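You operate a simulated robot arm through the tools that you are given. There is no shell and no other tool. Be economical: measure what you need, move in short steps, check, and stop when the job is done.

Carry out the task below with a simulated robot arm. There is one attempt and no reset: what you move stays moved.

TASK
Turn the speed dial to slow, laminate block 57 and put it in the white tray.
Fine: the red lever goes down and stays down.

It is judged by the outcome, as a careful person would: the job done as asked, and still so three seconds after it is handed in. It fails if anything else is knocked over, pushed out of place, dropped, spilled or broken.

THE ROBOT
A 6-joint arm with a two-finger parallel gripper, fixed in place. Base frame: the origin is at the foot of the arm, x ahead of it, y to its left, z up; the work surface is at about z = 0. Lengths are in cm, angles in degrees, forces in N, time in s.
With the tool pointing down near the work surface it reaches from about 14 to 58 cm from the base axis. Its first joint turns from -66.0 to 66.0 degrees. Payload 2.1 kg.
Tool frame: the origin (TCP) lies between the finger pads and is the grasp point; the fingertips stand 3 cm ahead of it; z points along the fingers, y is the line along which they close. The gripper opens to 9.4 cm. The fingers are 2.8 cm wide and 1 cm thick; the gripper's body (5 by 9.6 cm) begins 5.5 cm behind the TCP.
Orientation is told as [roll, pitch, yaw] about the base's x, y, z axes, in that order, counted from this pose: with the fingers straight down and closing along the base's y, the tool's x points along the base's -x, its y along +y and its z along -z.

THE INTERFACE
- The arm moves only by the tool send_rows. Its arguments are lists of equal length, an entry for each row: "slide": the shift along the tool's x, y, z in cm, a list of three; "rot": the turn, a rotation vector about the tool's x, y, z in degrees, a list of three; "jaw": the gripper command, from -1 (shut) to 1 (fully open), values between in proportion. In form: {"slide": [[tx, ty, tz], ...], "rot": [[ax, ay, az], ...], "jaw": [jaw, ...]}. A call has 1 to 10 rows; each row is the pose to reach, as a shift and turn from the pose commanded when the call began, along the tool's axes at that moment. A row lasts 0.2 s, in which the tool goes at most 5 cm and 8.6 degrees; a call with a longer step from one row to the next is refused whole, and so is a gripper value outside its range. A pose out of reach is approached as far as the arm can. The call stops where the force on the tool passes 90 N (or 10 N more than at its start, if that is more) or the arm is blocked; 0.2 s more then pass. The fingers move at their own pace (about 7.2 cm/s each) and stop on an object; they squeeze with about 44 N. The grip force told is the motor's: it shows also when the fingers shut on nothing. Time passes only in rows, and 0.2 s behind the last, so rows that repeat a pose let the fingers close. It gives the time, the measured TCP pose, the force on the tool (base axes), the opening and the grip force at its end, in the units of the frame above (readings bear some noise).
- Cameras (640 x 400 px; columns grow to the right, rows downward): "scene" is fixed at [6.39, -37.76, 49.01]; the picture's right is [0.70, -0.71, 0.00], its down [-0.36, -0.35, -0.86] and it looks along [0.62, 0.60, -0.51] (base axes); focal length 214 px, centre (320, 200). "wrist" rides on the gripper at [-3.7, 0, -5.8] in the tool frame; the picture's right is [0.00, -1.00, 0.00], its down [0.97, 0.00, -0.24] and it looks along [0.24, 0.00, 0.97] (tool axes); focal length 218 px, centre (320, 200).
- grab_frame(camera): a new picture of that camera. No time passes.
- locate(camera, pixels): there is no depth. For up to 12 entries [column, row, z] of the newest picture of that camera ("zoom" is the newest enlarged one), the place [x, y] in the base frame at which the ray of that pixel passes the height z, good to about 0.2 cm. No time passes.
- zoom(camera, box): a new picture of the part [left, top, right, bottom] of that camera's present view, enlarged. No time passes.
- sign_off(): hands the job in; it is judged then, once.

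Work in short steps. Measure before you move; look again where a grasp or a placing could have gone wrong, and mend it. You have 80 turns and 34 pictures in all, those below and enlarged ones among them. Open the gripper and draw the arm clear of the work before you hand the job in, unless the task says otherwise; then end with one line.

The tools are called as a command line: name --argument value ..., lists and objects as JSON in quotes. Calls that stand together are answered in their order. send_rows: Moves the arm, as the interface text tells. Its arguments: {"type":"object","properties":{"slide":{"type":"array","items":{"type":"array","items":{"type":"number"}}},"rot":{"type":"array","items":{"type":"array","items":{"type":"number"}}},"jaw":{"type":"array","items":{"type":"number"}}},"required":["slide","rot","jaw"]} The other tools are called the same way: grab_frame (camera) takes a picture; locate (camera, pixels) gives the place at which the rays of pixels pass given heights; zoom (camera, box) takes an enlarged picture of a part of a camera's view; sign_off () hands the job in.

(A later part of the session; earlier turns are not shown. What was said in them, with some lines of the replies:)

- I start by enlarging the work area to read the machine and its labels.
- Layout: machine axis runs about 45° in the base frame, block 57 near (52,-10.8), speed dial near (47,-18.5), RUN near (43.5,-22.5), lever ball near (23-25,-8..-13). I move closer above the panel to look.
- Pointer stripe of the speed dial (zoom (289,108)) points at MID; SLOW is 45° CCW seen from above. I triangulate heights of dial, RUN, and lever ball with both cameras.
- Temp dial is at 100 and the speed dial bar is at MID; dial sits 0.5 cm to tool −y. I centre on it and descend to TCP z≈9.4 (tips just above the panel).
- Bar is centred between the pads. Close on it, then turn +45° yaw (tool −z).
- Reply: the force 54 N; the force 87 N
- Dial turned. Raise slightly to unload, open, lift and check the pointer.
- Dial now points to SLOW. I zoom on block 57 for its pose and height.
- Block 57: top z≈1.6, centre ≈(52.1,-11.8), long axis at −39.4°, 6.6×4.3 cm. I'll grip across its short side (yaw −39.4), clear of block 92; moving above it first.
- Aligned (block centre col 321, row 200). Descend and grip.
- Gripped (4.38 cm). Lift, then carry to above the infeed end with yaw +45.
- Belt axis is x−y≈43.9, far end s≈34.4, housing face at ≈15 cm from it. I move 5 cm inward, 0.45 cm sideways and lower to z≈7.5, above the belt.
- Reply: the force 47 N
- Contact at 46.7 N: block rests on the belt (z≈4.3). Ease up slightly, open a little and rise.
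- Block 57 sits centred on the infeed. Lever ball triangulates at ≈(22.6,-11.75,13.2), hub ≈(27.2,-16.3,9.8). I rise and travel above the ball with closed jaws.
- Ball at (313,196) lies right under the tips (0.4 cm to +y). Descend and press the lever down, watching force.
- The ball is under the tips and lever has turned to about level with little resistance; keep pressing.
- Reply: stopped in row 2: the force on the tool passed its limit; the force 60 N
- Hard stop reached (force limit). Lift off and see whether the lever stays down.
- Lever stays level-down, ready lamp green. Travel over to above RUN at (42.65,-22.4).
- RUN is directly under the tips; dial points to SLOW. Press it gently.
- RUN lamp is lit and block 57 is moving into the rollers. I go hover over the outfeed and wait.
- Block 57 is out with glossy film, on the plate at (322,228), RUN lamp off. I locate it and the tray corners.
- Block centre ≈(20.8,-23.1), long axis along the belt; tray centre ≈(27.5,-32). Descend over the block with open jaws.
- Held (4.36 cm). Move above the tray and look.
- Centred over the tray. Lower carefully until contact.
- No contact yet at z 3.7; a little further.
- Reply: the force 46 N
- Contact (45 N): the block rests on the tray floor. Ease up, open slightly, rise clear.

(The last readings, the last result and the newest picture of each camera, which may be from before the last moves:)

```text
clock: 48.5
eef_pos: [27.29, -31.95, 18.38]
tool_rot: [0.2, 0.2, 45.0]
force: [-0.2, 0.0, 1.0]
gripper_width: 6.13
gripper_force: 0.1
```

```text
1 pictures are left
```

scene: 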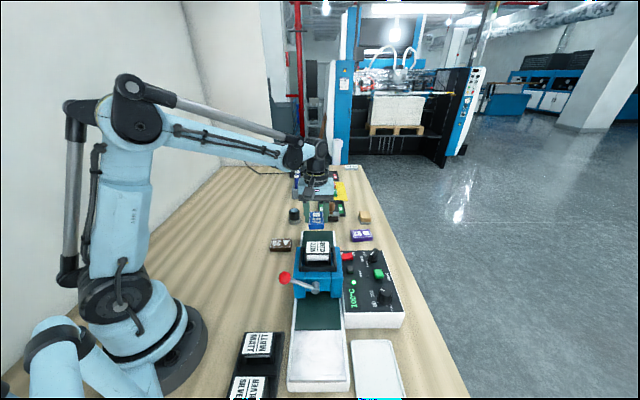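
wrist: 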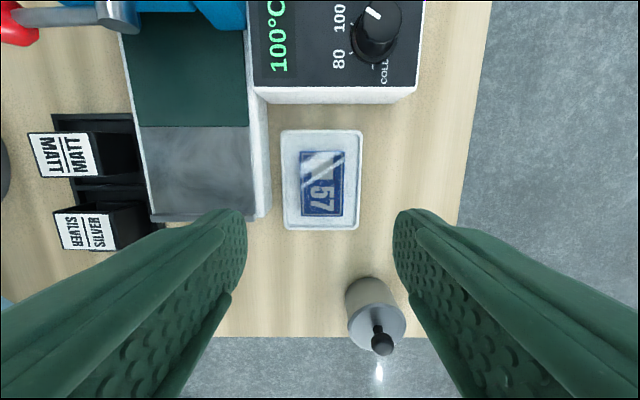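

Block 57 lies flat in the tray, nothing disturbed. I draw the arm higher and clear.

send_rows --slide '[[0, 0, -4], [0, 0, -8], [0, 0, -12]]' --rot '[[0, 0, 0], [0, 0, 0], [0, 0, 0]]' --jaw '[1, 1, 1]'

zoom --camera "scene" --box '[220, 200, 420, 400]'

```text
clock: 49.3
eef_pos: [27.53, -32.16, 30.57]
tool_rot: [0.4, 0.2, 45.1]
force: [0.2, 0.0, 0.2]
gripper_width: 9.42
gripper_force: 0.0
```

```text
2.00 times, centred on (320, 300) of scene
```

zoom: 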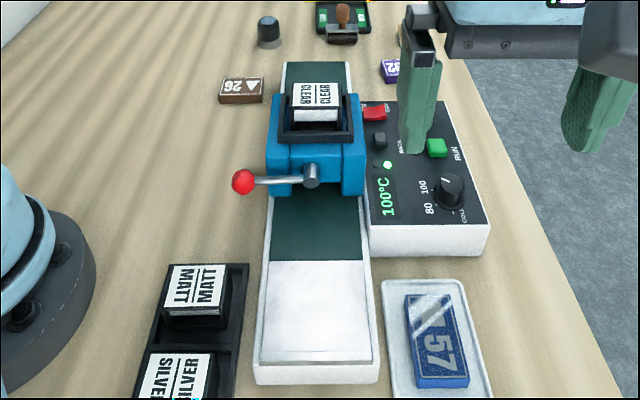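

Everything is in place: lever down, dial at slow, block in the white tray.

sign_off

```text
The job is handed in.
```

The speed dial is on slow, and block 57 has been laminated with the clear film already loaded and is lying in the white tray; the red lever is down and nothing else was disturbed.
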